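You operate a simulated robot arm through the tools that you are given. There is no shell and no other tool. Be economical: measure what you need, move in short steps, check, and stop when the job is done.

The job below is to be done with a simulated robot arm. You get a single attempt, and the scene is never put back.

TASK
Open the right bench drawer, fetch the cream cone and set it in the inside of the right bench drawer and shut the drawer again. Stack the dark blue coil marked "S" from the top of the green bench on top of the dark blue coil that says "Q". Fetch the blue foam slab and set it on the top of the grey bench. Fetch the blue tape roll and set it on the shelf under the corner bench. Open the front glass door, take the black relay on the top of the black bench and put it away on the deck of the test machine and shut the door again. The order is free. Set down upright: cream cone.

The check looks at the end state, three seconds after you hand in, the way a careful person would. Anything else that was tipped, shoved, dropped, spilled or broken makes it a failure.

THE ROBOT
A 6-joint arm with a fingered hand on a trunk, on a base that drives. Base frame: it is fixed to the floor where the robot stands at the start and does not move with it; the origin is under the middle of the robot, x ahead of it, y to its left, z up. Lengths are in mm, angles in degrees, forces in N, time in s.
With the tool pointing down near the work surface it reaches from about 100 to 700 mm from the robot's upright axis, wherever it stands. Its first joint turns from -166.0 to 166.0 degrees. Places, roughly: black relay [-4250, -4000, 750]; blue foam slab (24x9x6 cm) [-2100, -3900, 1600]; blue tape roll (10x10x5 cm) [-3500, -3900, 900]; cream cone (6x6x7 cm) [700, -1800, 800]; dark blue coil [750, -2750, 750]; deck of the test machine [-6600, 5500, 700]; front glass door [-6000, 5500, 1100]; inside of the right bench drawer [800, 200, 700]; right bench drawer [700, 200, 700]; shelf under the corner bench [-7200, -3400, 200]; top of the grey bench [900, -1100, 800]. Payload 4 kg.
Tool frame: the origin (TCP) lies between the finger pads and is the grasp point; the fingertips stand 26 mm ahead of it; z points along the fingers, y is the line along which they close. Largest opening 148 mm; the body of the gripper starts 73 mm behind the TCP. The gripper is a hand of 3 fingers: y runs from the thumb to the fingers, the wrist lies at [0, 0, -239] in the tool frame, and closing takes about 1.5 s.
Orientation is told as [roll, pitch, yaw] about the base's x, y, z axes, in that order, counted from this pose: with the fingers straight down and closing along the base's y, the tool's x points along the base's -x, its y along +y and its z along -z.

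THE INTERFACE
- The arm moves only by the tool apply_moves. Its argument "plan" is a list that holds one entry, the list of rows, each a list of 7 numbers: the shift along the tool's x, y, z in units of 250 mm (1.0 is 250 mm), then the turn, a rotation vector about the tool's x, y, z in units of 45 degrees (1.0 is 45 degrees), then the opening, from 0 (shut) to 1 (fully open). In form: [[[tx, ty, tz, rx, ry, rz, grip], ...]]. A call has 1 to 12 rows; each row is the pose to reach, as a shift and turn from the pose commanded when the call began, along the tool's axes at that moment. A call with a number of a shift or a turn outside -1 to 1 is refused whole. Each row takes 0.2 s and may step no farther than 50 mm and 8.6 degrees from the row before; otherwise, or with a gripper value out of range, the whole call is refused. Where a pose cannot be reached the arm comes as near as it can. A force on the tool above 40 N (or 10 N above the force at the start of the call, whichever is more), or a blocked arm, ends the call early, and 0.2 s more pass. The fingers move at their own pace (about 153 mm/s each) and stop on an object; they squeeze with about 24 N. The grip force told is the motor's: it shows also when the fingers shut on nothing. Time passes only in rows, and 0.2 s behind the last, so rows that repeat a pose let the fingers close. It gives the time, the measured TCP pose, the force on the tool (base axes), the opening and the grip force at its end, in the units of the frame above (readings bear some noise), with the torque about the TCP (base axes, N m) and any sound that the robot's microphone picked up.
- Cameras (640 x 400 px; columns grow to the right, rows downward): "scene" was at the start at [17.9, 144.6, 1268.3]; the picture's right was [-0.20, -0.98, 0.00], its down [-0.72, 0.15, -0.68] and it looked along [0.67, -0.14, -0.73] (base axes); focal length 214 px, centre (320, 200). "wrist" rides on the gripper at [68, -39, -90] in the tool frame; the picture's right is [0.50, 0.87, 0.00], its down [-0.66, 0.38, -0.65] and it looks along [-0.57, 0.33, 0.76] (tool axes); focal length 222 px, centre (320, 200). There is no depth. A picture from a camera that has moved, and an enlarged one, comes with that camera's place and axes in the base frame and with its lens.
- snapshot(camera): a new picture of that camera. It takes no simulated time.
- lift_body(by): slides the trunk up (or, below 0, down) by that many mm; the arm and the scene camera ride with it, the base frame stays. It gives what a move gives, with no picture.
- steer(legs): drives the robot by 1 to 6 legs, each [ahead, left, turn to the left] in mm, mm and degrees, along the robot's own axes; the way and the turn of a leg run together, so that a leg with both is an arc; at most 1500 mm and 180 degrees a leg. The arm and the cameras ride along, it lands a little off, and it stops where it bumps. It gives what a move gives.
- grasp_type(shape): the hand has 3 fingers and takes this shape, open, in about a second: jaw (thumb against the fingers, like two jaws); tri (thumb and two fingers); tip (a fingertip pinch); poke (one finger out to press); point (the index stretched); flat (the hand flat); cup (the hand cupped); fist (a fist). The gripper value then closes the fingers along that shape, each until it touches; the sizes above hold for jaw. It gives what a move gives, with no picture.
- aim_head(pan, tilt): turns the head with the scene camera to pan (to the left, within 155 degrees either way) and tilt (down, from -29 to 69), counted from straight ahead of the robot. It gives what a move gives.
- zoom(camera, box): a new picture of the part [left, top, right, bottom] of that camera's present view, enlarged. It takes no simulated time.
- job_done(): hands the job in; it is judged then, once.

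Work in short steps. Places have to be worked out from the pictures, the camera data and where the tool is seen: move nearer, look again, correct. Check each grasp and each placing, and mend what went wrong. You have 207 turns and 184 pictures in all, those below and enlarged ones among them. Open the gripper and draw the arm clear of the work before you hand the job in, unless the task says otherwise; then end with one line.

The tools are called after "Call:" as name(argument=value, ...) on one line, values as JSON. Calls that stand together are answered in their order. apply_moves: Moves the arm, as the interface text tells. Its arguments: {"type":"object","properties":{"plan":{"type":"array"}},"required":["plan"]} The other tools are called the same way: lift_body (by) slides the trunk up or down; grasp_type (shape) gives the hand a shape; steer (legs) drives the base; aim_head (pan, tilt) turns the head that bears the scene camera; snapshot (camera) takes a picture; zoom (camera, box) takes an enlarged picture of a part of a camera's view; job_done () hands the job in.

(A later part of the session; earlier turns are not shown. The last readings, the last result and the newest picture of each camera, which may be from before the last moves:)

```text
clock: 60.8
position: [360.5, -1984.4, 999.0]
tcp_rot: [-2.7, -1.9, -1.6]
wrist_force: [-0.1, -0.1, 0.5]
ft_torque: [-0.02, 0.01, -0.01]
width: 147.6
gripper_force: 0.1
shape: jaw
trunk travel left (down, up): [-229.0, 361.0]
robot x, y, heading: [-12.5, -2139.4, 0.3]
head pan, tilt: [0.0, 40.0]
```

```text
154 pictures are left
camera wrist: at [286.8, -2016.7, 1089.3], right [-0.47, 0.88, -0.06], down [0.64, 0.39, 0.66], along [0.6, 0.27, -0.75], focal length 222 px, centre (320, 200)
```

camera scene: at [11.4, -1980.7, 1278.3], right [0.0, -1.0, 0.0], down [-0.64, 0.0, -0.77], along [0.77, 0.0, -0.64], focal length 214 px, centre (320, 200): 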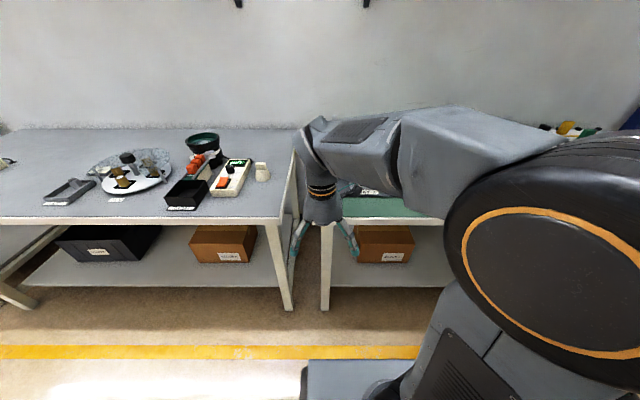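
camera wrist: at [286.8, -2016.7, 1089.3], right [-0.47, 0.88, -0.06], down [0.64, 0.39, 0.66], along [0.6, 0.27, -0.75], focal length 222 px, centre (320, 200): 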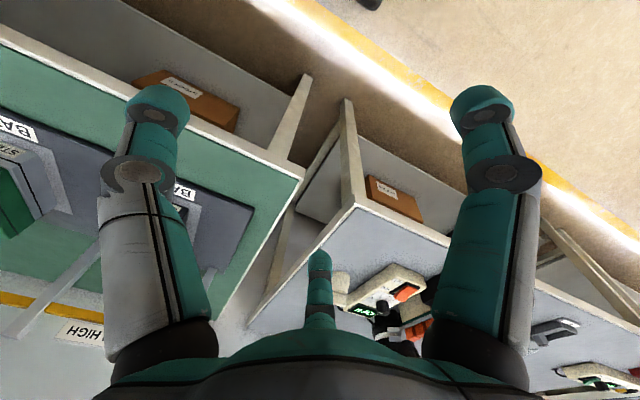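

Level enough. I drive 130 ahead and 200 left, then extend the hand over the bench and look.

Call:
steer(legs=[[130, 200, 0]])

Call:
apply_moves(plan=[[[-0.1, 0.03, 0, 0.01, 0.01, 0.01, 1], [-0.2, 0.06, 0, 0.02, 0.02, 0.02, 1], [-0.3, 0.09, 0, 0.03, 0.03, 0.03, 1], [-0.4, 0.12, 0, 0.05, 0.04, 0.03, 1], [-0.5, 0.15, 0, 0.06, 0.04, 0.035, 1]]])

Call:
snapshot(camera="wrist")

Call:
snapshot(camera="scene")

```text
clock: 62.6
position: [488.8, -1782.8, 999.1]
tcp_rot: [-2.7, -2.1, -1.7]
wrist_force: [-0.2, -0.6, -0.1]
ft_torque: [0.05, 0.04, 0.0]
width: 147.7
gripper_force: 0.1
shape: jaw
trunk travel left (down, up): [-229.0, 361.0]
robot x, y, heading: [118.1, -1940.1, 0.0]
head pan, tilt: [0.0, 40.0]
```

```text
clock: 63.8
position: [616.2, -1748.4, 1002.2]
tcp_rot: [-5.4, -0.3, -3.3]
wrist_force: [-0.9, 0.1, 0.9]
ft_torque: [0.02, -0.02, 0.0]
width: 147.7
gripper_force: 0.1
shape: jaw
trunk travel left (down, up): [-229.0, 361.0]
robot x, y, heading: [118.2, -1940.7, 0.2]
head pan, tilt: [0.0, 40.0]
```

```text
153 pictures are left
camera wrist: at [545.4, -1775.3, 1095.6], right [-0.45, 0.89, -0.08], down [0.68, 0.4, 0.62], along [0.58, 0.22, -0.78], focal length 222 px, centre (320, 200)
```

wrist: 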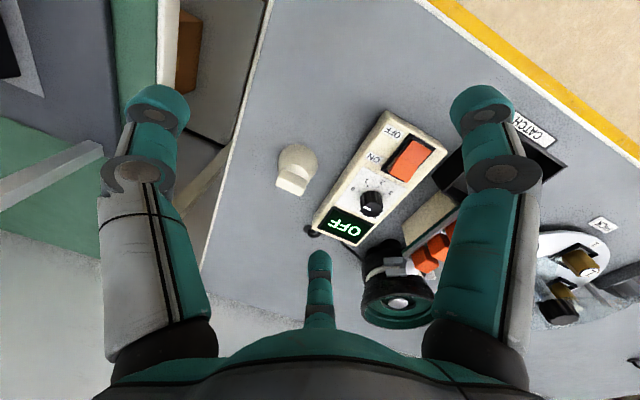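

```text
152 pictures are left
camera scene: at [140.7, -1779.0, 1278.3], right [0.0, -1.0, 0.0], down [-0.64, 0.0, -0.77], along [0.77, 0.0, -0.64], focal length 214 px, centre (320, 200)
```

scene: 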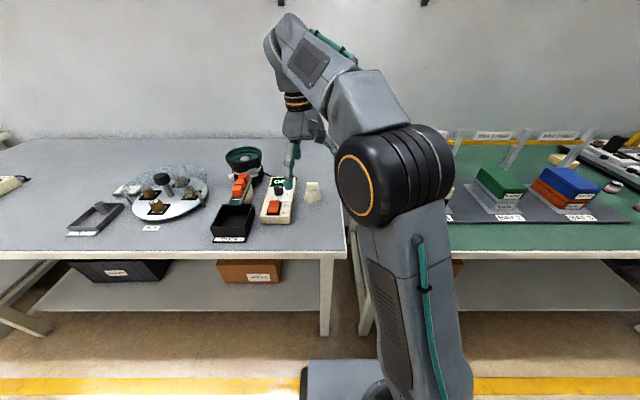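

Triangulation puts the cone's block at (701,-1757), top z≈875, bench top ≈805. I level the hand and move above it.

Call:
apply_moves(plan=[[[-0.1, 0, 0.04, -0.04, 0, -0.02, 0.7], [-0.2, 0, 0.08, -0.08, 0, -0.05, 0.7], [-0.3, 0, 0.12, -0.12, 0, -0.073, 0.7], [-0.341, 0, 0.16, -0.12, 0, -0.073, 0.7]]])

Call:
snapshot(camera="wrist")

Call:
zoom(camera="scene", box=[220, 100, 380, 240])

```text
clock: 64.8
position: [701.0, -1756.9, 961.3]
tcp_rot: [0.0, -0.3, -0.1]
wrist_force: [0.1, -0.1, 0.1]
ft_torque: [0.03, -0.03, -0.01]
width: 103.9
gripper_force: 0.1
shape: jaw
trunk travel left (down, up): [-229.0, 361.0]
robot x, y, heading: [117.9, -1940.9, -0.3]
head pan, tilt: [0.0, 40.0]
```

```text
151 pictures are left
camera wrist: at [631.8, -1796.7, 1053.1], right [-0.5, 0.87, 0.0], down [0.65, 0.38, 0.66], along [0.57, 0.33, -0.75], focal length 222 px, centre (320, 200)
```

wrist: 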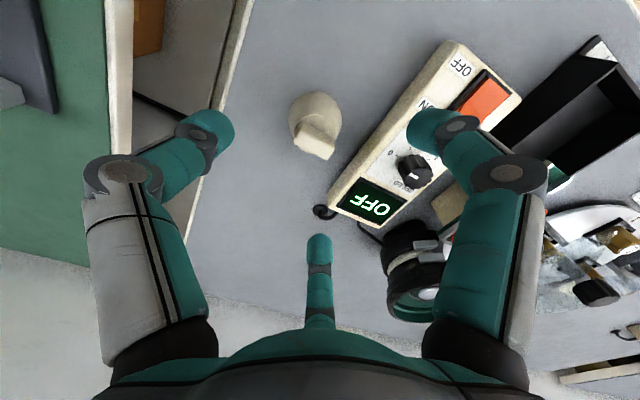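

```text
2.86 times, centred on (300, 170) of scene
camera zoom: at [140.9, -1778.8, 1278.3], right [0.0, -1.0, 0.0], down [-0.64, 0.0, -0.77], along [0.77, 0.0, -0.64], focal length 613 px, centre (377, 286)
```

zoom: 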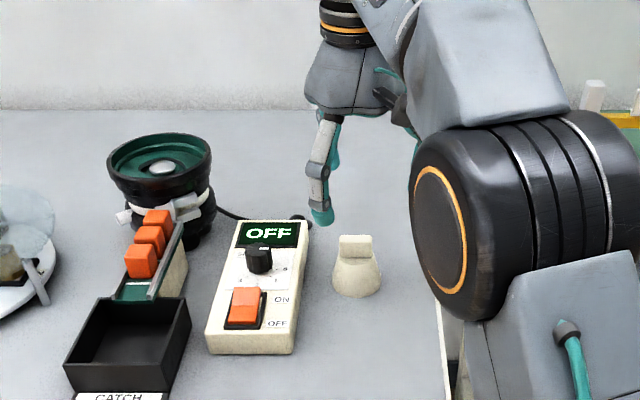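

The hand sits exactly level; the block centre reads (716,-1753,~860). I correct and descend so the tips sit beside the block, then close.

Call:
apply_moves(plan=[[[-0.03, 0.01, 0.1, 0, 0, 0, 0.7], [-0.06, 0.016, 0.2, 0, 0, 0, 0.7], [-0.06, 0.016, 0.3, 0, 0, 0, 0.7], [-0.06, 0.016, 0.345, 0, 0, 0, 0.7]]])

Call:
snapshot(camera="wrist")

Call:
zoom(camera="scene", box=[240, 130, 400, 230])

```text
clock: 65.8
position: [716.2, -1755.2, 876.3]
tcp_rot: [0.0, -0.2, -0.1]
wrist_force: [0.1, -0.1, 0.4]
ft_torque: [0.0, -0.01, 0.02]
width: 104.1
gripper_force: 0.1
shape: jaw
trunk travel left (down, up): [-229.0, 361.0]
robot x, y, heading: [119.1, -1939.9, 0.0]
head pan, tilt: [0.0, 40.0]
```

```text
149 pictures are left
camera wrist: at [646.6, -1793.2, 966.6], right [-0.5, 0.87, 0.0], down [0.65, 0.38, 0.66], along [0.57, 0.33, -0.75], focal length 222 px, centre (320, 200)
```

wrist: 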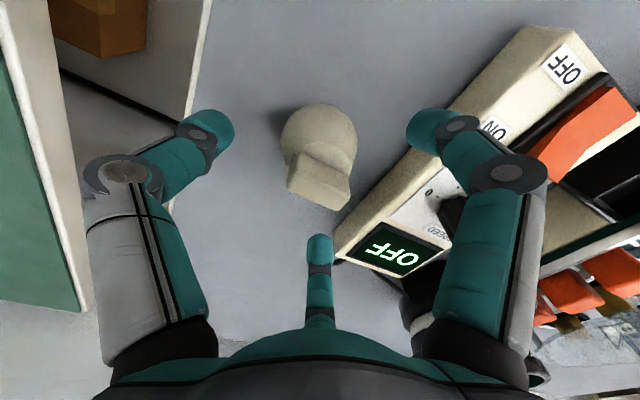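

```text
4.00 times, centred on (320, 180) of scene
camera zoom: at [141.0, -1778.9, 1278.3], right [0.0, -1.0, 0.0], down [-0.64, 0.0, -0.77], along [0.77, 0.0, -0.64], focal length 858 px, centre (320, 280)
```

zoom: 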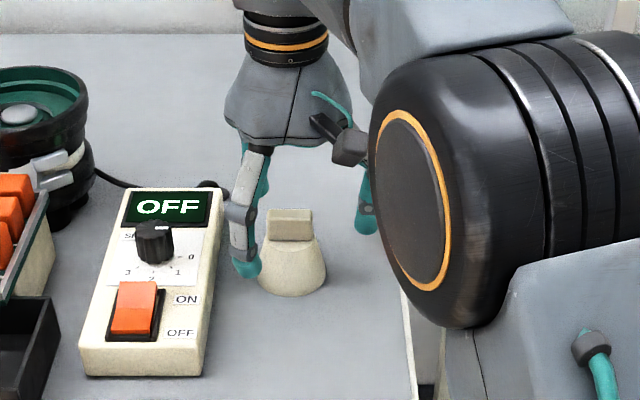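

The block is centred between the fingertips. I close the hand and lift 60 mm to check.

Call:
apply_moves(plan=[[[0, 0, 0.02, 0, 0, 0, 0.4], [0, 0, 0.02, 0, 0, 0, 0.25], [0, 0, 0.02, 0, 0, 0, 0], [0, 0, 0.02, 0, 0, 0, 0], [0, 0, 0.02, 0, 0, 0, 0], [0, 0, 0.02, 0, 0, 0, 0]]])

Call:
snapshot(camera="wrist")

```text
clock: 67.2
position: [716.6, -1753.8, 872.2]
tcp_rot: [0.0, -0.2, -0.1]
wrist_force: [-0.1, 0.2, 0.4]
ft_torque: [-0.01, 0.02, -0.04]
width: 11.7
gripper_force: 24.2
shape: jaw
trunk travel left (down, up): [-229.0, 361.0]
robot x, y, heading: [115.7, -1935.8, 0.1]
head pan, tilt: [0.0, 40.0]
```

```text
147 pictures are left
camera wrist: at [646.6, -1792.8, 962.0], right [-0.5, 0.87, 0.0], down [0.65, 0.38, 0.66], along [0.57, 0.33, -0.76], focal length 222 px, centre (320, 200)
```

wrist: 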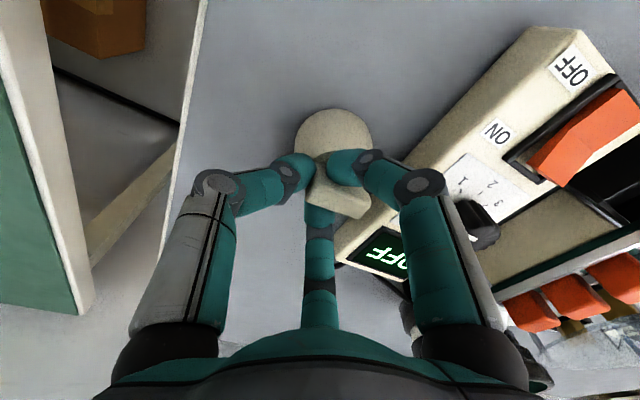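

The opening reads only 12 mm, so the hold may be off-centre. I look from the scene camera.

Call:
zoom(camera="scene", box=[270, 150, 370, 215])

Call:
zoom(camera="wrist", box=[240, 80, 440, 240])

```text
6.15 times, centred on (320, 182) of scene
camera zoom: at [141.0, -1778.8, 1278.3], right [0.0, -1.0, 0.0], down [-0.64, 0.0, -0.77], along [0.77, 0.0, -0.64], focal length 1320 px, centre (320, 308)
```

zoom: 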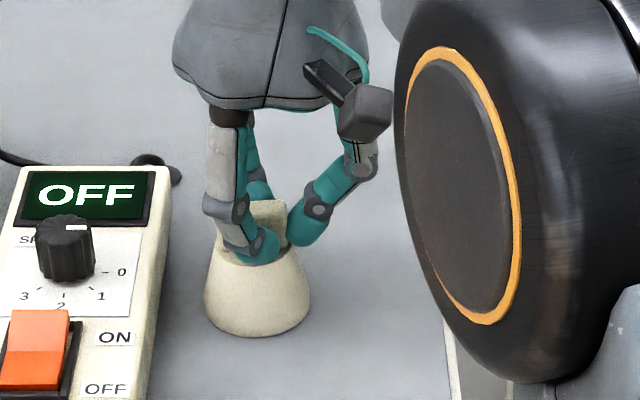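

```text
2.50 times, centred on (340, 160) of wrist
camera zoom: at [646.6, -1792.8, 962.0], right [-0.5, 0.87, 0.0], down [0.65, 0.38, 0.66], along [0.57, 0.33, -0.76], focal length 555 px, centre (270, 300)
```

zoom: 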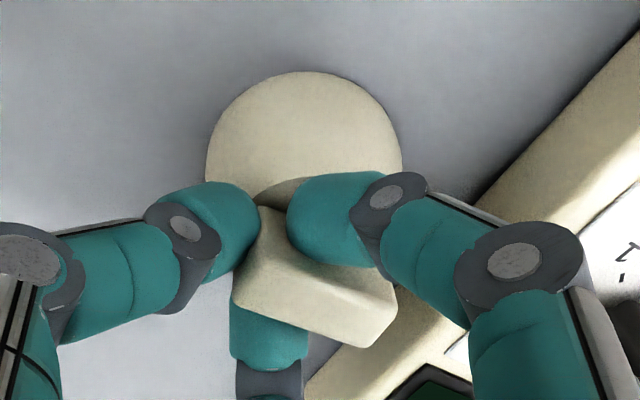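

One finger slipped in front of the block: the two fingers straddle its short side. I open, rise, and look at the block's orientation to grip across its broad faces instead.

Call:
apply_moves(plan=[[[0, 0, 0, 0, 0, 0, 0.4], [0, 0, 0, 0, 0, 0, 0.7], [0, 0, 0, 0, 0, 0, 0.7], [0, 0, -0.15, 0, 0, 0, 0.7], [0, 0, -0.3, 0, 0, 0, 0.7]]])

Call:
zoom(camera="wrist", box=[220, 60, 420, 220])

Call:
zoom(camera="scene", box=[270, 150, 370, 215])

```text
clock: 68.4
position: [714.2, -1753.1, 945.8]
tcp_rot: [0.0, -0.2, -0.1]
wrist_force: [0.7, 0.4, 0.1]
ft_torque: [-0.04, 0.02, -0.01]
width: 103.0
gripper_force: 0.2
shape: jaw
trunk travel left (down, up): [-229.0, 361.0]
robot x, y, heading: [115.9, -1942.4, 0.1]
head pan, tilt: [0.0, 40.0]
```

```text
2.50 times, centred on (320, 140) of wrist
camera zoom: at [646.3, -1792.8, 1036.8], right [-0.5, 0.87, 0.0], down [0.65, 0.38, 0.66], along [0.57, 0.33, -0.75], focal length 555 px, centre (320, 350)
```

zoom: 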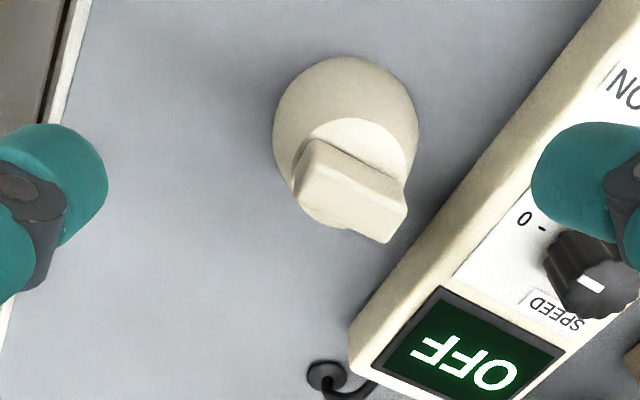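

```text
6.15 times, centred on (320, 182) of scene
camera zoom: at [141.1, -1778.8, 1278.3], right [0.0, -1.0, 0.0], down [-0.64, 0.0, -0.77], along [0.77, 0.0, -0.64], focal length 1320 px, centre (320, 308)
```

zoom: 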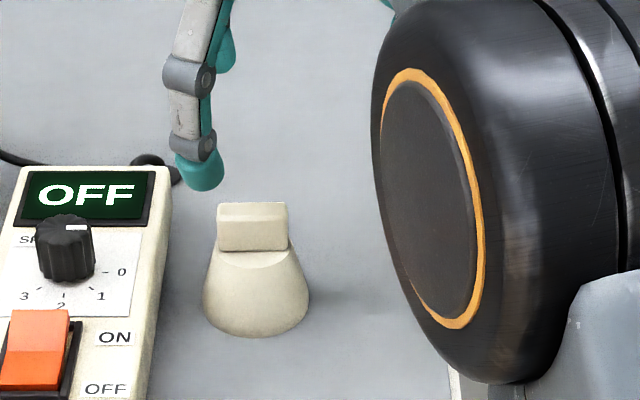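

The bar on the cone runs along y, centred near (709,-1746), top z≈873. I turn the hand 90° and centre over it.

Call:
apply_moves(plan=[[[0, 0.01, -0.03, 0, 0, -0.18, 0.6], [0.01, 0.02, -0.06, 0, 0, -0.36, 0.6], [0.02, 0.028, -0.06, 0, 0, -0.54, 0.6], [0.02, 0.028, -0.06, 0, 0, -0.72, 0.6], [0.02, 0.028, -0.06, 0, 0, -0.9, 0.6], [0.02, 0.028, -0.06, 0, 0, -1, 0.6]]])

Call:
apply_moves(plan=[[[0, 0, 0, 0, 0, -0.18, 0.6], [0, 0, 0, 0, 0, -0.36, 0.6], [0, 0, 0, 0, 0, -0.54, 0.6], [0, 0, 0, 0, 0, -0.72, 0.6], [0, 0, 0, 0, 0, -0.9, 0.6], [0, 0, 0, 0, 0, -1, 0.6]]])

Call:
snapshot(camera="wrist")

Call:
zoom(camera="scene", box=[260, 130, 380, 210])

```text
clock: 69.8
position: [710.1, -1747.4, 960.6]
tcp_rot: [0.0, -0.1, 45.0]
wrist_force: [0.4, 1.0, -0.1]
ft_torque: [0.01, -0.02, -0.02]
width: 89.4
gripper_force: 0.0
shape: jaw
trunk travel left (down, up): [-229.0, 361.0]
robot x, y, heading: [113.8, -1939.4, -0.3]
head pan, tilt: [0.0, 40.0]
```

```text
clock: 71.2
position: [626.2, -1692.0, 873.9]
tcp_rot: [-3.5, 0.4, 86.8]
wrist_force: [0.5, -0.2, 12.0]
ft_torque: [0.53, 0.25, -0.04]
width: 88.2
gripper_force: 0.0
shape: jaw
out of reach, approached as far as the arm can: row 2, 3, 4, 5, 6
trunk travel left (down, up): [-229.0, 361.0]
robot x, y, heading: [117.0, -1941.2, 0.2]
head pan, tilt: [0.0, 40.0]
```

```text
142 pictures are left
camera wrist: at [654.5, -1761.1, 967.9], right [-0.89, -0.45, -0.05], down [-0.38, 0.68, 0.62], along [-0.25, 0.57, -0.78], focal length 222 px, centre (320, 200)
```

wrist: 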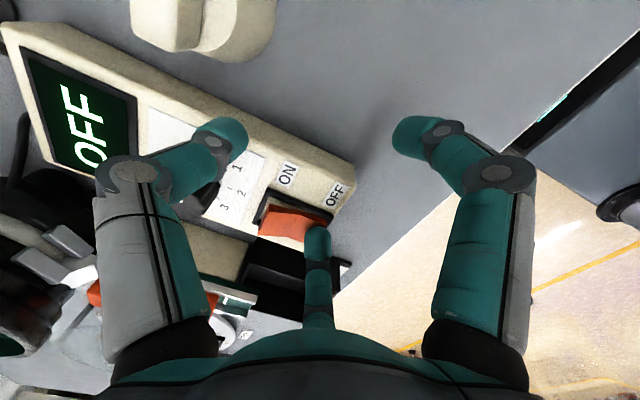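

```text
5.00 times, centred on (320, 170) of scene
camera zoom: at [140.4, -1779.3, 1278.7], right [0.0, -1.0, 0.0], down [-0.64, 0.0, -0.77], along [0.77, 0.0, -0.64], focal length 1072 px, centre (320, 350)
```

zoom: 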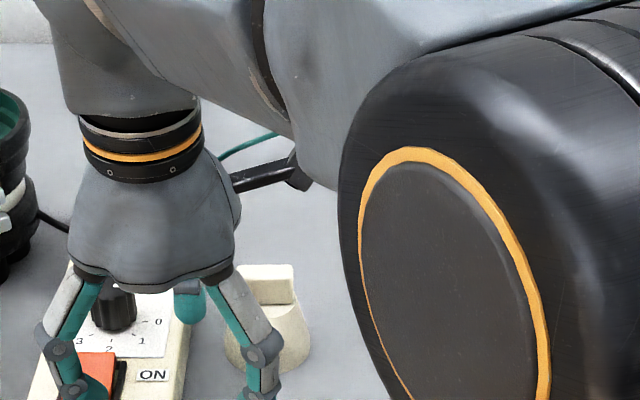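

The turn went out of reach and the hand sagged onto the controller's edge with 12 N. I raise the trunk straight up to free it, which also helps the reach.

Call:
lift_body(by=150)

Call:
snapshot(camera="scene")

Call:
snapshot(camera="wrist")

```text
clock: 72.9
position: [627.3, -1692.6, 1022.4]
tcp_rot: [-3.4, 0.6, 86.8]
wrist_force: [0.6, -0.1, 0.6]
ft_torque: [0.02, 0.0, 0.03]
width: 88.8
gripper_force: 0.0
shape: jaw
trunk travel left (down, up): [-379.0, 211.0]
robot x, y, heading: [117.1, -1942.3, -0.3]
head pan, tilt: [0.0, 40.0]
```

```text
140 pictures are left
camera scene: at [141.0, -1778.8, 1428.3], right [0.0, -1.0, 0.0], down [-0.64, 0.0, -0.77], along [0.77, 0.0, -0.64], focal length 214 px, centre (320, 200)
```

scene: 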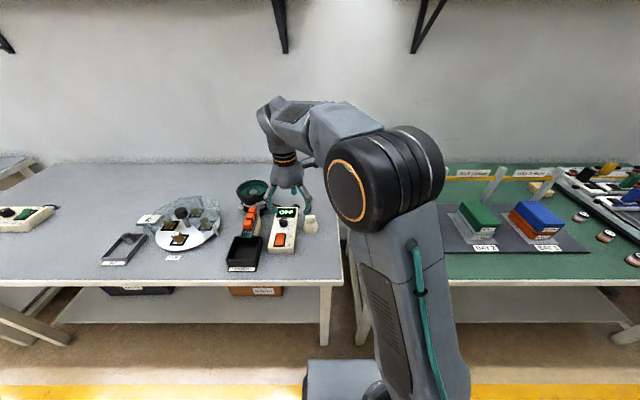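

```text
139 pictures are left
camera wrist: at [655.0, -1760.9, 1116.3], right [-0.89, -0.45, -0.05], down [-0.38, 0.68, 0.62], along [-0.25, 0.57, -0.78], focal length 222 px, centre (320, 200)
```

wrist: 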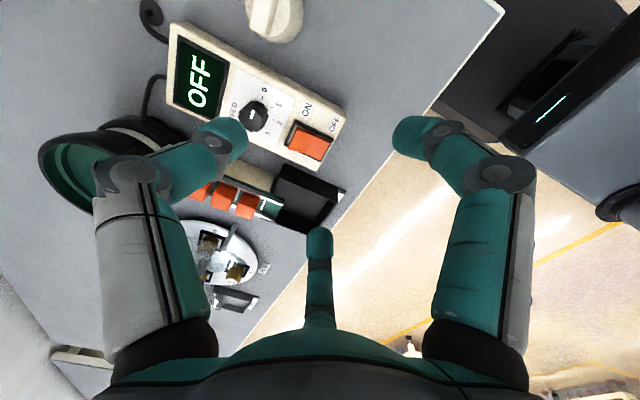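

Nothing was displaced. With the trunk higher the reach should suffice; I move over the cone at z 980.

Call:
apply_moves(plan=[[[0.04, -0.07, 0.03, -0.02, 0, -0.015, 0.6], [0.08, -0.14, 0.06, -0.04, 0, -0.03, 0.6], [0.12, -0.21, 0.09, -0.06, 0, -0.045, 0.6], [0.16, -0.28, 0.12, -0.076, -0.013, -0.06, 0.6], [0.197, -0.343, 0.16, -0.076, -0.013, -0.071, 0.6], [0.197, -0.343, 0.16, -0.076, -0.013, -0.071, 0.6]]])

Call:
snapshot(camera="wrist")

```text
clock: 74.3
position: [658.2, -1708.0, 948.7]
tcp_rot: [-2.1, 1.1, 87.5]
wrist_force: [-0.4, 1.1, 0.1]
ft_torque: [0.0, 0.0, -0.03]
width: 89.1
gripper_force: 0.0
shape: jaw
out of reach, approached as far as the arm can: row 1, 2, 3, 4, 5, 6
trunk travel left (down, up): [-379.0, 211.0]
robot x, y, heading: [119.0, -1939.4, 0.1]
head pan, tilt: [0.0, 40.0]
```

```text
138 pictures are left
camera wrist: at [689.9, -1776.0, 1042.4], right [-0.89, -0.46, -0.02], down [-0.38, 0.68, 0.63], along [-0.27, 0.56, -0.78], focal length 222 px, centre (320, 200)
```

wrist: 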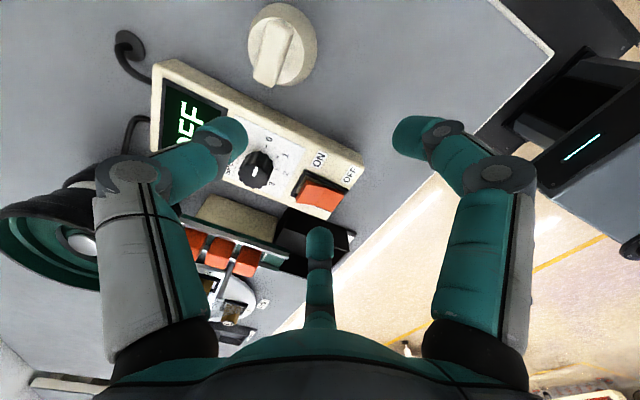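

A wrist joint limit blocks yaw 90 here, so I turn the other way to yaw −90, first lifting the hand clear.

Call:
apply_moves(plan=[[[0, 0, -0.1, 0, 0, 0.1, 0.6], [0, 0, -0.2, 0, 0, 0.28, 0.6], [0, 0, -0.24, 0, 0, 0.46, 0.6], [0, 0, -0.24, 0, 0, 0.64, 0.6], [0, 0, -0.24, 0, 0, 0.82, 0.6], [0, 0, -0.24, 0, 0, 1, 0.6]]])

Call:
apply_moves(plan=[[[0, 0, 0, 0, 0, 0.18, 0.6], [0, 0, 0, 0, 0, 0.36, 0.6], [0, 0, 0, 0, 0, 0.54, 0.6], [0, 0, 0, 0, 0, 0.72, 0.6], [0, 0, 0, 0, 0, 0.9, 0.6], [0, 0, 0, 0, 0, 1, 0.6]]])

Call:
apply_moves(plan=[[[0, 0, 0, 0, 0, 0.18, 0.6], [0, 0, 0, 0, 0, 0.36, 0.6], [0, 0, 0, 0, 0, 0.54, 0.6], [0, 0, 0, 0, 0, 0.72, 0.6], [0, 0, 0, 0, 0, 0.9, 0.6], [0, 0, 0, 0, 0, 1, 0.6]]])

Call:
apply_moves(plan=[[[0, 0, 0, 0, 0, 0.18, 0.6], [0, 0, 0, 0, 0, 0.36, 0.6], [0, 0, 0, 0, 0, 0.54, 0.6], [0, 0, 0, 0, 0, 0.72, 0.6], [0, 0, 0, 0, 0, 0.9, 0.6], [0, 0, 0, 0, 0, 0.95, 0.6]]])

Call:
snapshot(camera="wrist")

```text
clock: 75.7
position: [657.3, -1707.2, 1010.0]
tcp_rot: [-2.3, -1.0, 42.7]
wrist_force: [0.2, 0.2, 0.2]
ft_torque: [-0.02, 0.0, 0.0]
width: 89.1
gripper_force: 0.2
shape: jaw
trunk travel left (down, up): [-379.0, 211.0]
robot x, y, heading: [118.5, -1943.6, 0.1]
head pan, tilt: [0.0, 40.0]
```

```text
clock: 77.1
position: [658.5, -1707.8, 1010.4]
tcp_rot: [-1.0, -2.2, -2.4]
wrist_force: [-0.3, -0.5, -0.1]
ft_torque: [0.01, 0.01, 0.02]
width: 89.0
gripper_force: 0.0
shape: jaw
trunk travel left (down, up): [-379.0, 211.0]
robot x, y, heading: [115.0, -1943.8, -0.0]
head pan, tilt: [0.0, 40.0]
```

```text
clock: 78.5
position: [657.4, -1708.1, 1010.1]
tcp_rot: [0.9, -2.3, -47.5]
wrist_force: [0.8, -0.2, -0.1]
ft_torque: [0.01, 0.02, 0.04]
width: 89.0
gripper_force: 0.0
shape: jaw
trunk travel left (down, up): [-379.0, 211.0]
robot x, y, heading: [117.4, -1940.1, 0.0]
head pan, tilt: [0.0, 40.0]
```

```text
clock: 79.9
position: [657.3, -1706.4, 1009.3]
tcp_rot: [2.2, -1.1, -90.2]
wrist_force: [0.6, 0.2, 0.4]
ft_torque: [0.03, 0.0, 0.01]
width: 89.0
gripper_force: 0.0
shape: jaw
trunk travel left (down, up): [-379.0, 211.0]
robot x, y, heading: [118.8, -1937.5, 0.1]
head pan, tilt: [0.0, 40.0]
```

```text
137 pictures are left
camera wrist: at [614.7, -1638.2, 1098.8], right [0.87, 0.5, 0.02], down [0.35, -0.64, 0.68], along [0.35, -0.58, -0.73], focal length 222 px, centre (320, 200)
```

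wrist: 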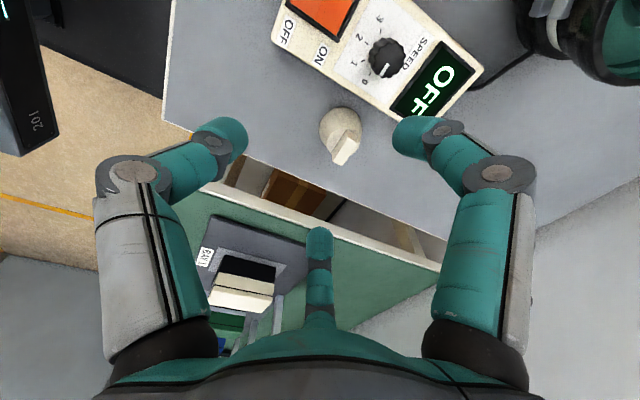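

Yaw −90 works fully. I zoom on the cone to fix its place.

Call:
zoom(camera="wrist", box=[280, 80, 400, 180])

Call:
zoom(camera="scene", box=[260, 180, 360, 260])

```text
4.00 times, centred on (340, 130) of wrist
camera zoom: at [614.7, -1638.2, 1098.8], right [0.87, 0.5, 0.02], down [0.35, -0.64, 0.68], along [0.35, -0.58, -0.73], focal length 888 px, centre (240, 480)
```

zoom: 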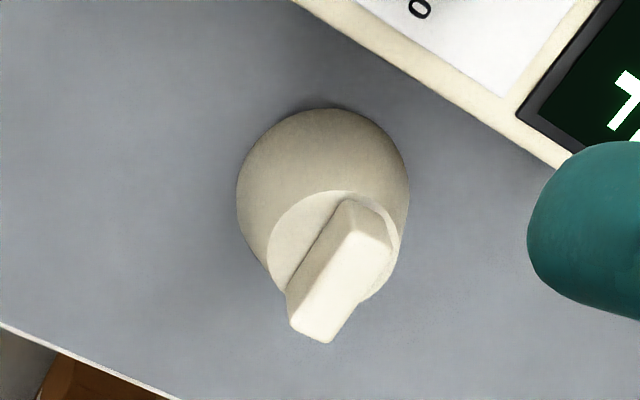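

```text
5.00 times, centred on (310, 220) of scene
camera zoom: at [141.0, -1778.8, 1428.3], right [0.0, -1.0, 0.0], down [-0.64, 0.0, -0.77], along [0.77, 0.0, -0.64], focal length 1072 px, centre (370, 100)
```

zoom: 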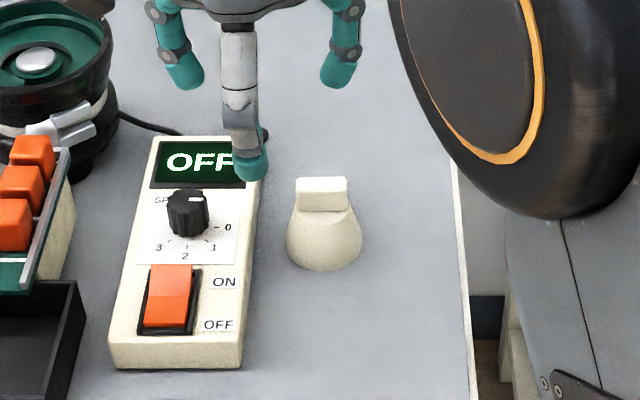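

Bar centre near (708,-1738), axis within a few degrees of y. I go over it at z 920 and level the hand.

Call:
apply_moves(plan=[[[-0.04, 0.06, 0.06, 0.02, 0.01, -0.03, 0.5], [-0.08, 0.12, 0.14, 0.03, 0.02, -0.05, 0.5], [-0.12, 0.18, 0.24, 0.049, 0.024, -0.09, 0.5], [-0.134, 0.203, 0.357, 0.049, 0.024, -0.09, 0.5], [-0.134, 0.203, 0.357, 0.049, 0.024, -0.09, 0.5]]])

Call:
snapshot(camera="wrist")

Call:
zoom(camera="scene", box=[260, 180, 360, 260])

```text
clock: 81.1
position: [713.0, -1742.6, 922.6]
tcp_rot: [0.0, -0.1, -86.0]
wrist_force: [-0.1, -1.1, 0.4]
ft_torque: [0.01, 0.02, 0.02]
width: 74.5
gripper_force: 0.0
shape: jaw
trunk travel left (down, up): [-379.0, 211.0]
robot x, y, heading: [117.4, -1937.8, -0.0]
head pan, tilt: [0.0, 40.0]
```

```text
134 pictures are left
camera wrist: at [667.8, -1677.8, 1014.2], right [0.83, 0.56, 0.0], down [0.42, -0.63, 0.65], along [0.36, -0.54, -0.76], focal length 222 px, centre (320, 200)
```

wrist: 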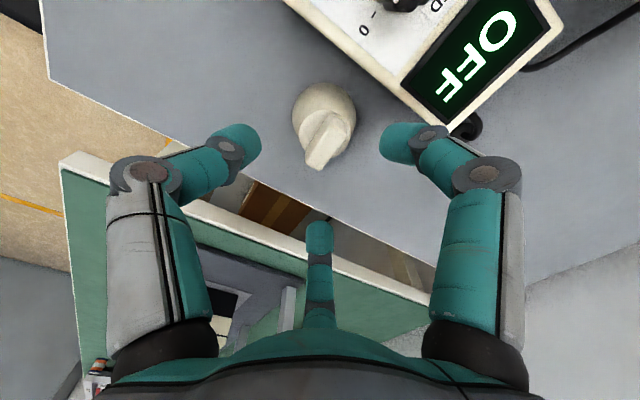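

```text
5.00 times, centred on (310, 220) of scene
camera zoom: at [141.1, -1778.8, 1428.3], right [0.0, -1.0, 0.0], down [-0.64, 0.0, -0.77], along [0.77, 0.0, -0.64], focal length 1072 px, centre (370, 100)
```

zoom: 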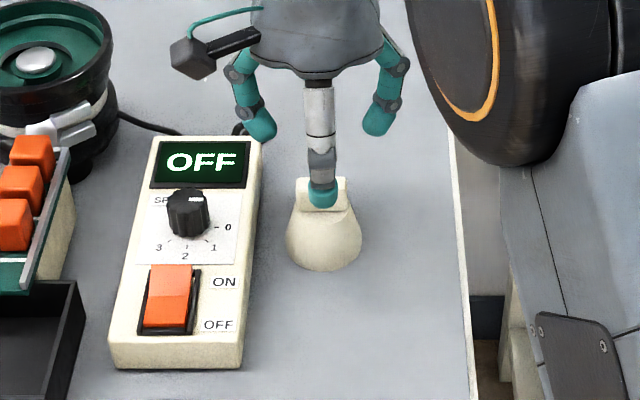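

The hand's two fingers stand wide apart (about 85 mm) either side of the thumb's line, so jaw straddles small things. I rise and test how "tip" and "tri" close.

Call:
apply_moves(plan=[[[0, 0, -0.12, 0, 0, 0, 0.5], [0, 0, -0.28, 0, 0, 0, 0.5]]])

Call:
grasp_type(shape="tip")

Call:
apply_moves(plan=[[[0, 0, 0, 0, 0, 0, 0.3], [0, 0, 0, 0, 0, 0, 0.3], [0, 0, 0, 0, 0, 0, 0.3], [0, 0, 0, 0, 0, 0, 0.3]]])

Call:
snapshot(camera="wrist")

Call:
zoom(camera="scene", box=[260, 150, 360, 240])

Call:
grasp_type(shape="tri")

Call:
apply_moves(plan=[[[0, 0, 0, 0, 0, 0, 0.3], [0, 0, 0, 0, 0, 0, 0.3], [0, 0, 0, 0, 0, 0, 0.3], [0, 0, 0, 0, 0, 0, 0.3]]])

Call:
snapshot(camera="wrist")

Call:
zoom(camera="scene", box=[260, 150, 360, 240])

```text
clock: 81.7
position: [712.0, -1743.0, 993.1]
tcp_rot: [0.0, 0.0, -85.9]
wrist_force: [0.2, 0.1, 0.1]
ft_torque: [0.01, -0.02, 0.01]
width: 74.7
gripper_force: 0.1
shape: jaw
trunk travel left (down, up): [-379.0, 211.0]
robot x, y, heading: [115.9, -1938.3, 0.1]
head pan, tilt: [0.0, 40.0]
```

```text
clock: 82.6
position: [712.0, -1743.6, 992.6]
tcp_rot: [0.0, -0.1, -86.0]
wrist_force: [-0.9, -0.7, 0.1]
ft_torque: [0.0, 0.02, 0.0]
width: 148.0
gripper_force: 0.0
shape: tip
trunk travel left (down, up): [-379.0, 211.0]
robot x, y, heading: [115.8, -1940.1, -0.2]
head pan, tilt: [0.0, 40.0]
```

```text
clock: 83.6
position: [711.9, -1743.6, 993.5]
tcp_rot: [-0.1, 0.0, -86.0]
wrist_force: [-0.4, -0.3, -0.4]
ft_torque: [0.02, 0.01, -0.04]
width: 45.1
gripper_force: 0.0
shape: tip
trunk travel left (down, up): [-379.0, 211.0]
robot x, y, heading: [115.7, -1937.3, -0.1]
head pan, tilt: [0.0, 40.0]
```

```text
132 pictures are left
camera wrist: at [667.5, -1678.2, 1084.3], right [0.83, 0.56, 0.0], down [0.42, -0.63, 0.65], along [0.36, -0.54, -0.76], focal length 222 px, centre (320, 200)
```

wrist: 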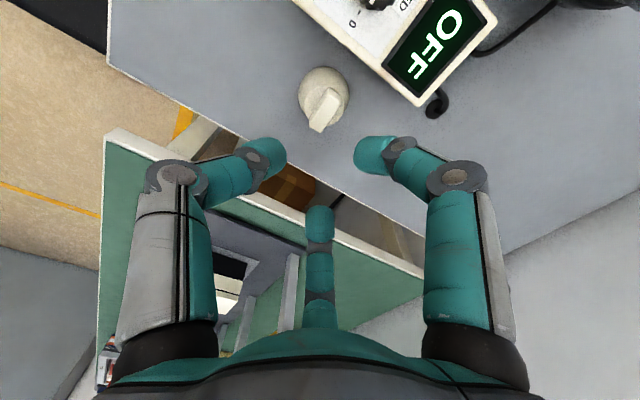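

```text
4.44 times, centred on (310, 195) of scene
camera zoom: at [141.0, -1778.8, 1428.3], right [0.0, -1.0, 0.0], down [-0.64, 0.0, -0.77], along [0.77, 0.0, -0.64], focal length 953 px, centre (364, 222)
```

zoom: 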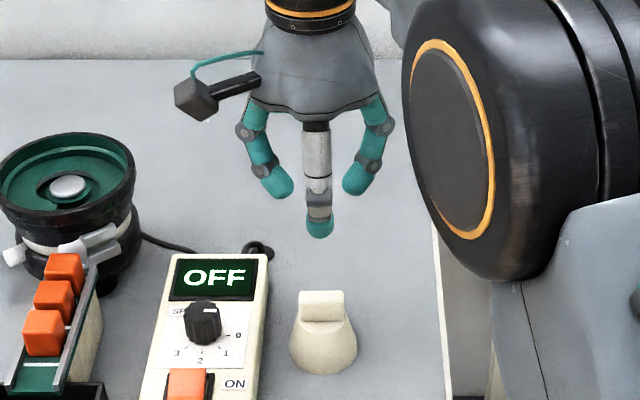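

```text
clock: 84.5
position: [711.4, -1742.4, 993.1]
tcp_rot: [0.0, -0.1, -86.0]
wrist_force: [0.1, 1.2, -0.5]
ft_torque: [0.04, 0.01, -0.03]
width: 147.8
gripper_force: 0.0
shape: tri
trunk travel left (down, up): [-379.0, 211.0]
robot x, y, heading: [116.7, -1941.3, -0.1]
head pan, tilt: [0.0, 40.0]
```

```text
clock: 85.5
position: [711.4, -1743.5, 992.9]
tcp_rot: [-0.1, -0.2, -86.0]
wrist_force: [0.3, 0.4, 0.4]
ft_torque: [-0.01, -0.02, 0.0]
width: 44.9
gripper_force: 0.0
shape: tri
trunk travel left (down, up): [-379.0, 211.0]
robot x, y, heading: [116.1, -1938.4, 0.0]
head pan, tilt: [0.0, 40.0]
```

```text
130 pictures are left
camera wrist: at [667.5, -1678.2, 1084.3], right [0.83, 0.56, 0.0], down [0.42, -0.63, 0.65], along [0.36, -0.54, -0.76], focal length 222 px, centre (320, 200)
```

wrist: 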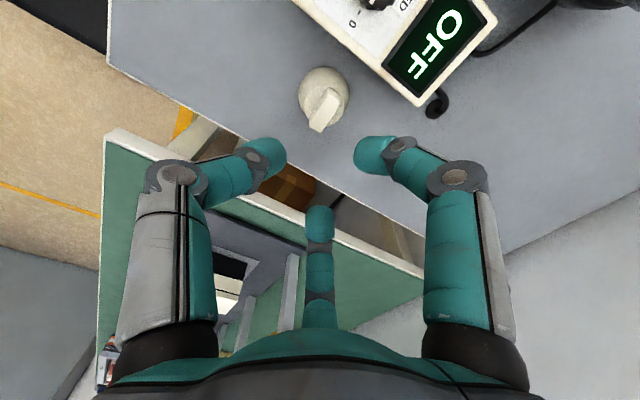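

```text
4.44 times, centred on (310, 195) of scene
camera zoom: at [141.0, -1778.8, 1428.3], right [0.0, -1.0, 0.0], down [-0.64, 0.0, -0.77], along [0.77, 0.0, -0.64], focal length 953 px, centre (364, 222)
```

zoom: 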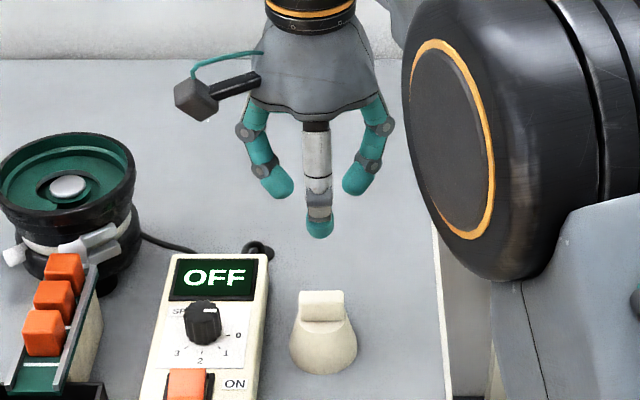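

All shapes close as a centric three-finger grip, so a hold on the round frustum is best. The cone axis reads (710,-1744), right under the hand; I descend to z 900 at 0.55 and check.

Call:
apply_moves(plan=[[[0, 0, 0.1, 0, 0, 0, 0.55], [0, 0, 0.2, 0, 0, 0, 0.55], [0, 0, 0.3, 0, 0, 0, 0.55], [0, 0, 0.372, 0, 0, 0, 0.55]]])

Call:
snapshot(camera="wrist")

Call:
zoom(camera="scene", box=[260, 180, 360, 260])

```text
clock: 86.5
position: [711.7, -1743.1, 900.8]
tcp_rot: [-0.1, -0.1, -86.1]
wrist_force: [0.5, -0.6, -0.3]
ft_torque: [0.0, -0.03, -0.02]
width: 81.0
gripper_force: 0.0
shape: tri
trunk travel left (down, up): [-379.0, 211.0]
robot x, y, heading: [118.9, -1941.7, 0.1]
head pan, tilt: [0.0, 40.0]
```

```text
128 pictures are left
camera wrist: at [667.6, -1678.4, 991.9], right [0.83, 0.56, 0.0], down [0.42, -0.63, 0.65], along [0.36, -0.54, -0.76], focal length 222 px, centre (320, 200)
```

wrist: 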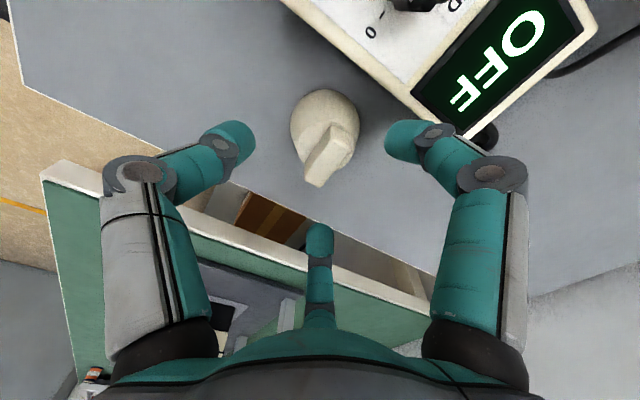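

```text
5.00 times, centred on (310, 220) of scene
camera zoom: at [140.9, -1778.9, 1428.3], right [0.0, -1.0, 0.0], down [-0.64, 0.0, -0.77], along [0.77, 0.0, -0.64], focal length 1072 px, centre (370, 100)
```

zoom: 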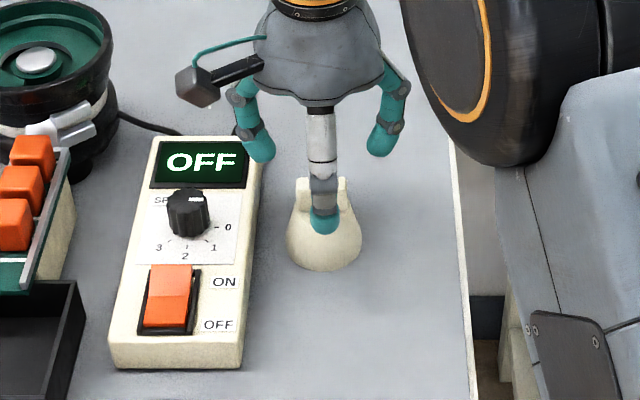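

Aligned in both views. I go down to TCP z 843 and close.

Call:
apply_moves(plan=[[[0.006, 0, 0.08, 0, 0, 0, 0.55], [0.006, 0, 0.16, 0, 0, 0, 0.55], [0.006, 0, 0.23, 0, 0, 0, 0.55]]])

Call:
snapshot(camera="wrist")

Call:
zoom(camera="scene", box=[260, 180, 360, 260])

```text
clock: 87.3
position: [711.1, -1742.8, 844.3]
tcp_rot: [0.0, -0.1, -86.1]
wrist_force: [1.1, -3.6, 4.3]
ft_torque: [0.18, -0.12, -0.13]
width: 79.1
gripper_force: 0.0
shape: tri
trunk travel left (down, up): [-379.0, 211.0]
robot x, y, heading: [112.6, -1942.4, -0.2]
head pan, tilt: [0.0, 40.0]
```

```text
126 pictures are left
camera wrist: at [667.0, -1677.5, 935.7], right [0.83, 0.56, 0.0], down [0.42, -0.63, 0.65], along [0.37, -0.54, -0.76], focal length 222 px, centre (320, 200)
```

wrist: 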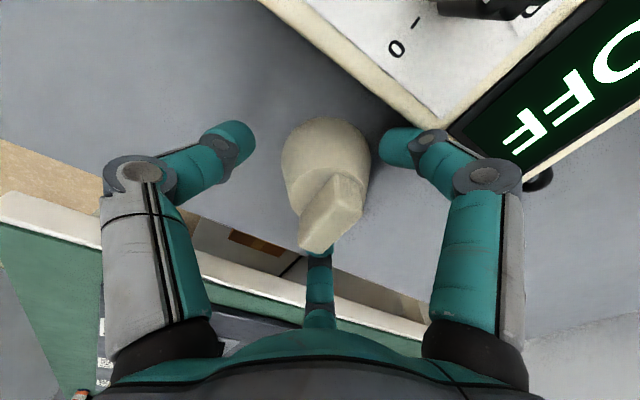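

```text
5.00 times, centred on (310, 220) of scene
camera zoom: at [140.6, -1779.4, 1428.5], right [0.0, -1.0, 0.0], down [-0.64, 0.0, -0.77], along [0.77, 0.0, -0.64], focal length 1072 px, centre (370, 100)
```

zoom: 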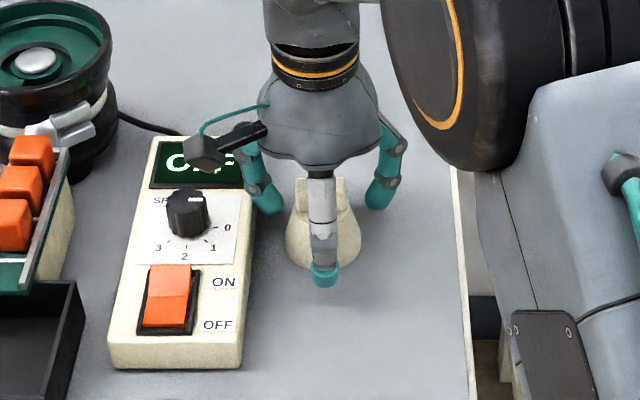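

A finger is lightly touching the control box, so I close now to draw it away from it.

Call:
apply_moves(plan=[[[0.006, 0, 0, 0, 0, 0, 0.4], [0.006, 0, 0, 0, 0, 0, 0.3], [0.006, 0, 0, 0, 0, 0, 0], [0.006, 0, 0, 0, 0, 0, 0], [0.006, 0, 0, 0, 0, 0, 0], [0.006, 0, 0, 0, 0, 0, 0], [0.006, 0, 0, 0, 0, 0, 0]]])

Call:
snapshot(camera="wrist")

Call:
zoom(camera="scene", box=[260, 180, 360, 260])

```text
clock: 88.9
position: [712.4, -1739.4, 844.2]
tcp_rot: [-0.1, -0.1, -86.1]
wrist_force: [0.6, 0.0, 0.6]
ft_torque: [0.0, -0.01, 0.04]
width: 42.7
gripper_force: 23.8
shape: tri
trunk travel left (down, up): [-379.0, 211.0]
robot x, y, heading: [117.1, -1942.7, -0.1]
head pan, tilt: [0.0, 40.0]
```

```text
124 pictures are left
camera wrist: at [667.1, -1675.3, 935.0], right [0.83, 0.56, 0.0], down [0.42, -0.63, 0.65], along [0.36, -0.54, -0.76], focal length 222 px, centre (320, 200)
```

wrist: 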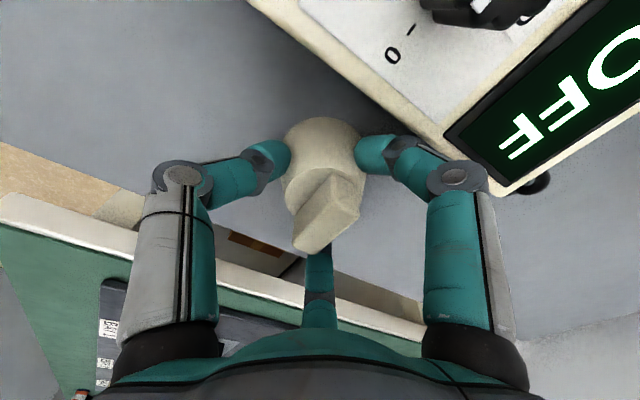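

```text
5.00 times, centred on (310, 220) of scene
camera zoom: at [141.0, -1778.8, 1428.3], right [0.0, -1.0, 0.0], down [-0.64, 0.0, -0.77], along [0.77, 0.0, -0.64], focal length 1072 px, centre (370, 100)
```

zoom: 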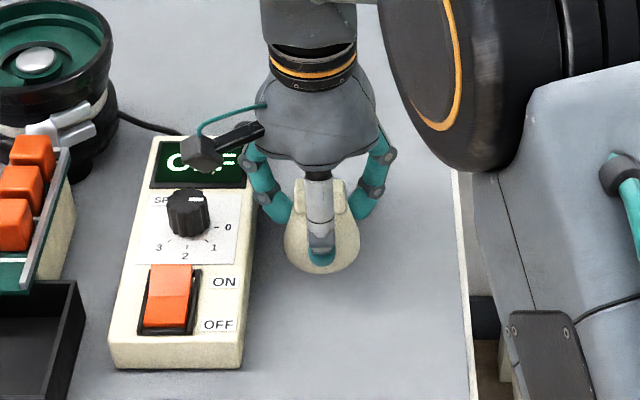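

Good three-point hold (43 mm, 24 N). I lift straight up and check it stays.

Call:
apply_moves(plan=[[[0.006, 0, -0.06, 0, 0, 0, 0], [0.006, 0, -0.14, 0, 0, 0, 0], [0.006, 0, -0.24, 0, 0, 0, 0], [0.006, 0, -0.36, 0, 0, 0, 0], [0.006, 0, -0.48, 0, 0, 0, 0], [0.006, 0, -0.6, 0, 0, 0, 0]]])

Call:
snapshot(camera="wrist")

Call:
snapshot(camera="scene")

```text
clock: 90.3
position: [711.3, -1738.7, 992.6]
tcp_rot: [-0.1, -0.2, -86.0]
wrist_force: [0.0, -0.2, -1.1]
ft_torque: [0.0, 0.01, 0.02]
width: 42.8
gripper_force: 23.9
shape: tri
trunk travel left (down, up): [-379.0, 211.0]
robot x, y, heading: [119.1, -1943.7, 0.0]
head pan, tilt: [0.0, 40.0]
```

```text
122 pictures are left
camera wrist: at [666.7, -1674.4, 1084.7], right [0.83, 0.56, 0.0], down [0.42, -0.63, 0.65], along [0.36, -0.54, -0.76], focal length 222 px, centre (320, 200)
```

wrist: 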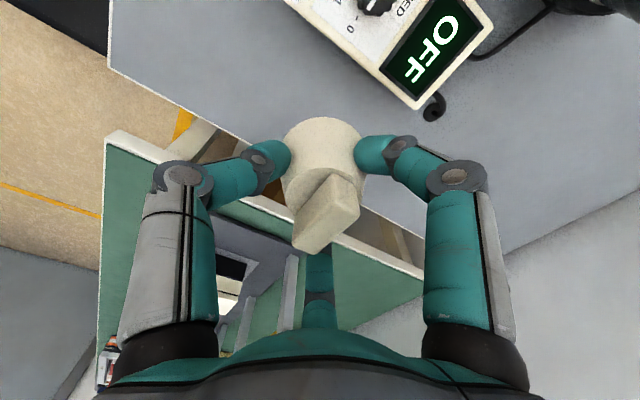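

```text
121 pictures are left
camera scene: at [141.1, -1778.8, 1428.3], right [0.0, -1.0, 0.0], down [-0.64, 0.0, -0.77], along [0.77, 0.0, -0.64], focal length 214 px, centre (320, 200)
```

scene: 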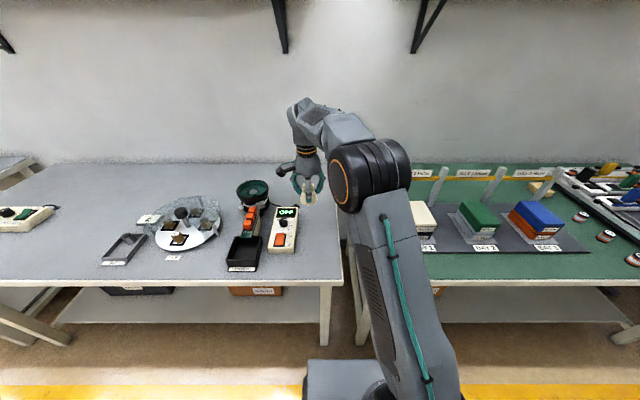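

The cone is held upright. I back away first, then drive along to the open drawer so that the hand comes over it at about (390,150).

Call:
steer(legs=[[-330, 0, 0], [0, 1000, 0], [0, 890, 0]])

Call:
snapshot(camera="scene")

Call:
snapshot(camera="wrist")

```text
clock: 101.6
position: [370.1, 160.6, 993.1]
tcp_rot: [-0.1, -0.1, -85.9]
wrist_force: [-0.1, 0.1, 0.1]
ft_torque: [0.01, -0.01, 0.0]
width: 42.8
gripper_force: 24.4
shape: tri
trunk travel left (down, up): [-379.0, 211.0]
robot x, y, heading: [-227.6, -46.6, -0.0]
head pan, tilt: [0.0, 40.0]
```

```text
120 pictures are left
camera scene: at [-200.6, 119.2, 1428.3], right [0.0, -1.0, 0.0], down [-0.64, 0.0, -0.77], along [0.77, 0.0, -0.64], focal length 214 px, centre (320, 200)
```

scene: 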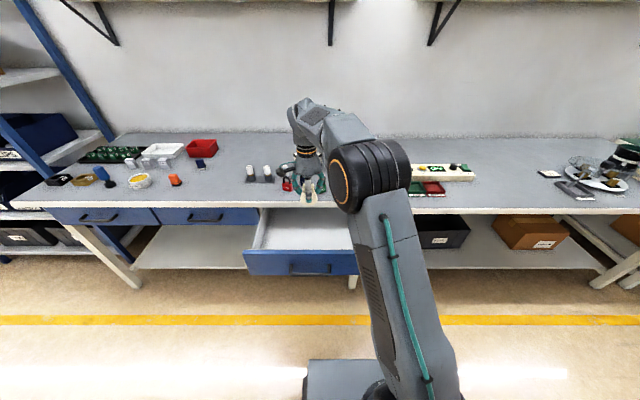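

```text
119 pictures are left
camera wrist: at [325.0, 224.4, 1084.3], right [0.83, 0.56, 0.0], down [0.42, -0.63, 0.65], along [0.37, -0.54, -0.76], focal length 222 px, centre (320, 200)
```

wrist: 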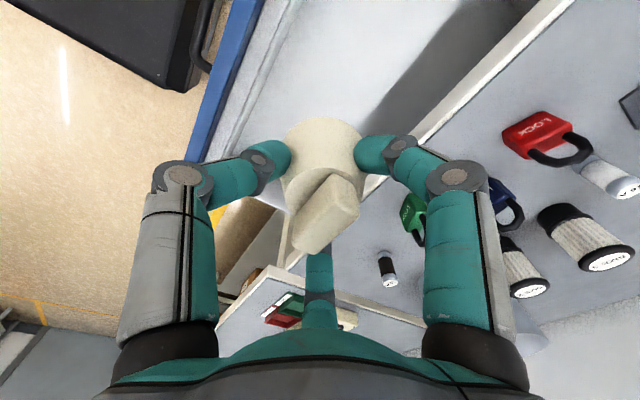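

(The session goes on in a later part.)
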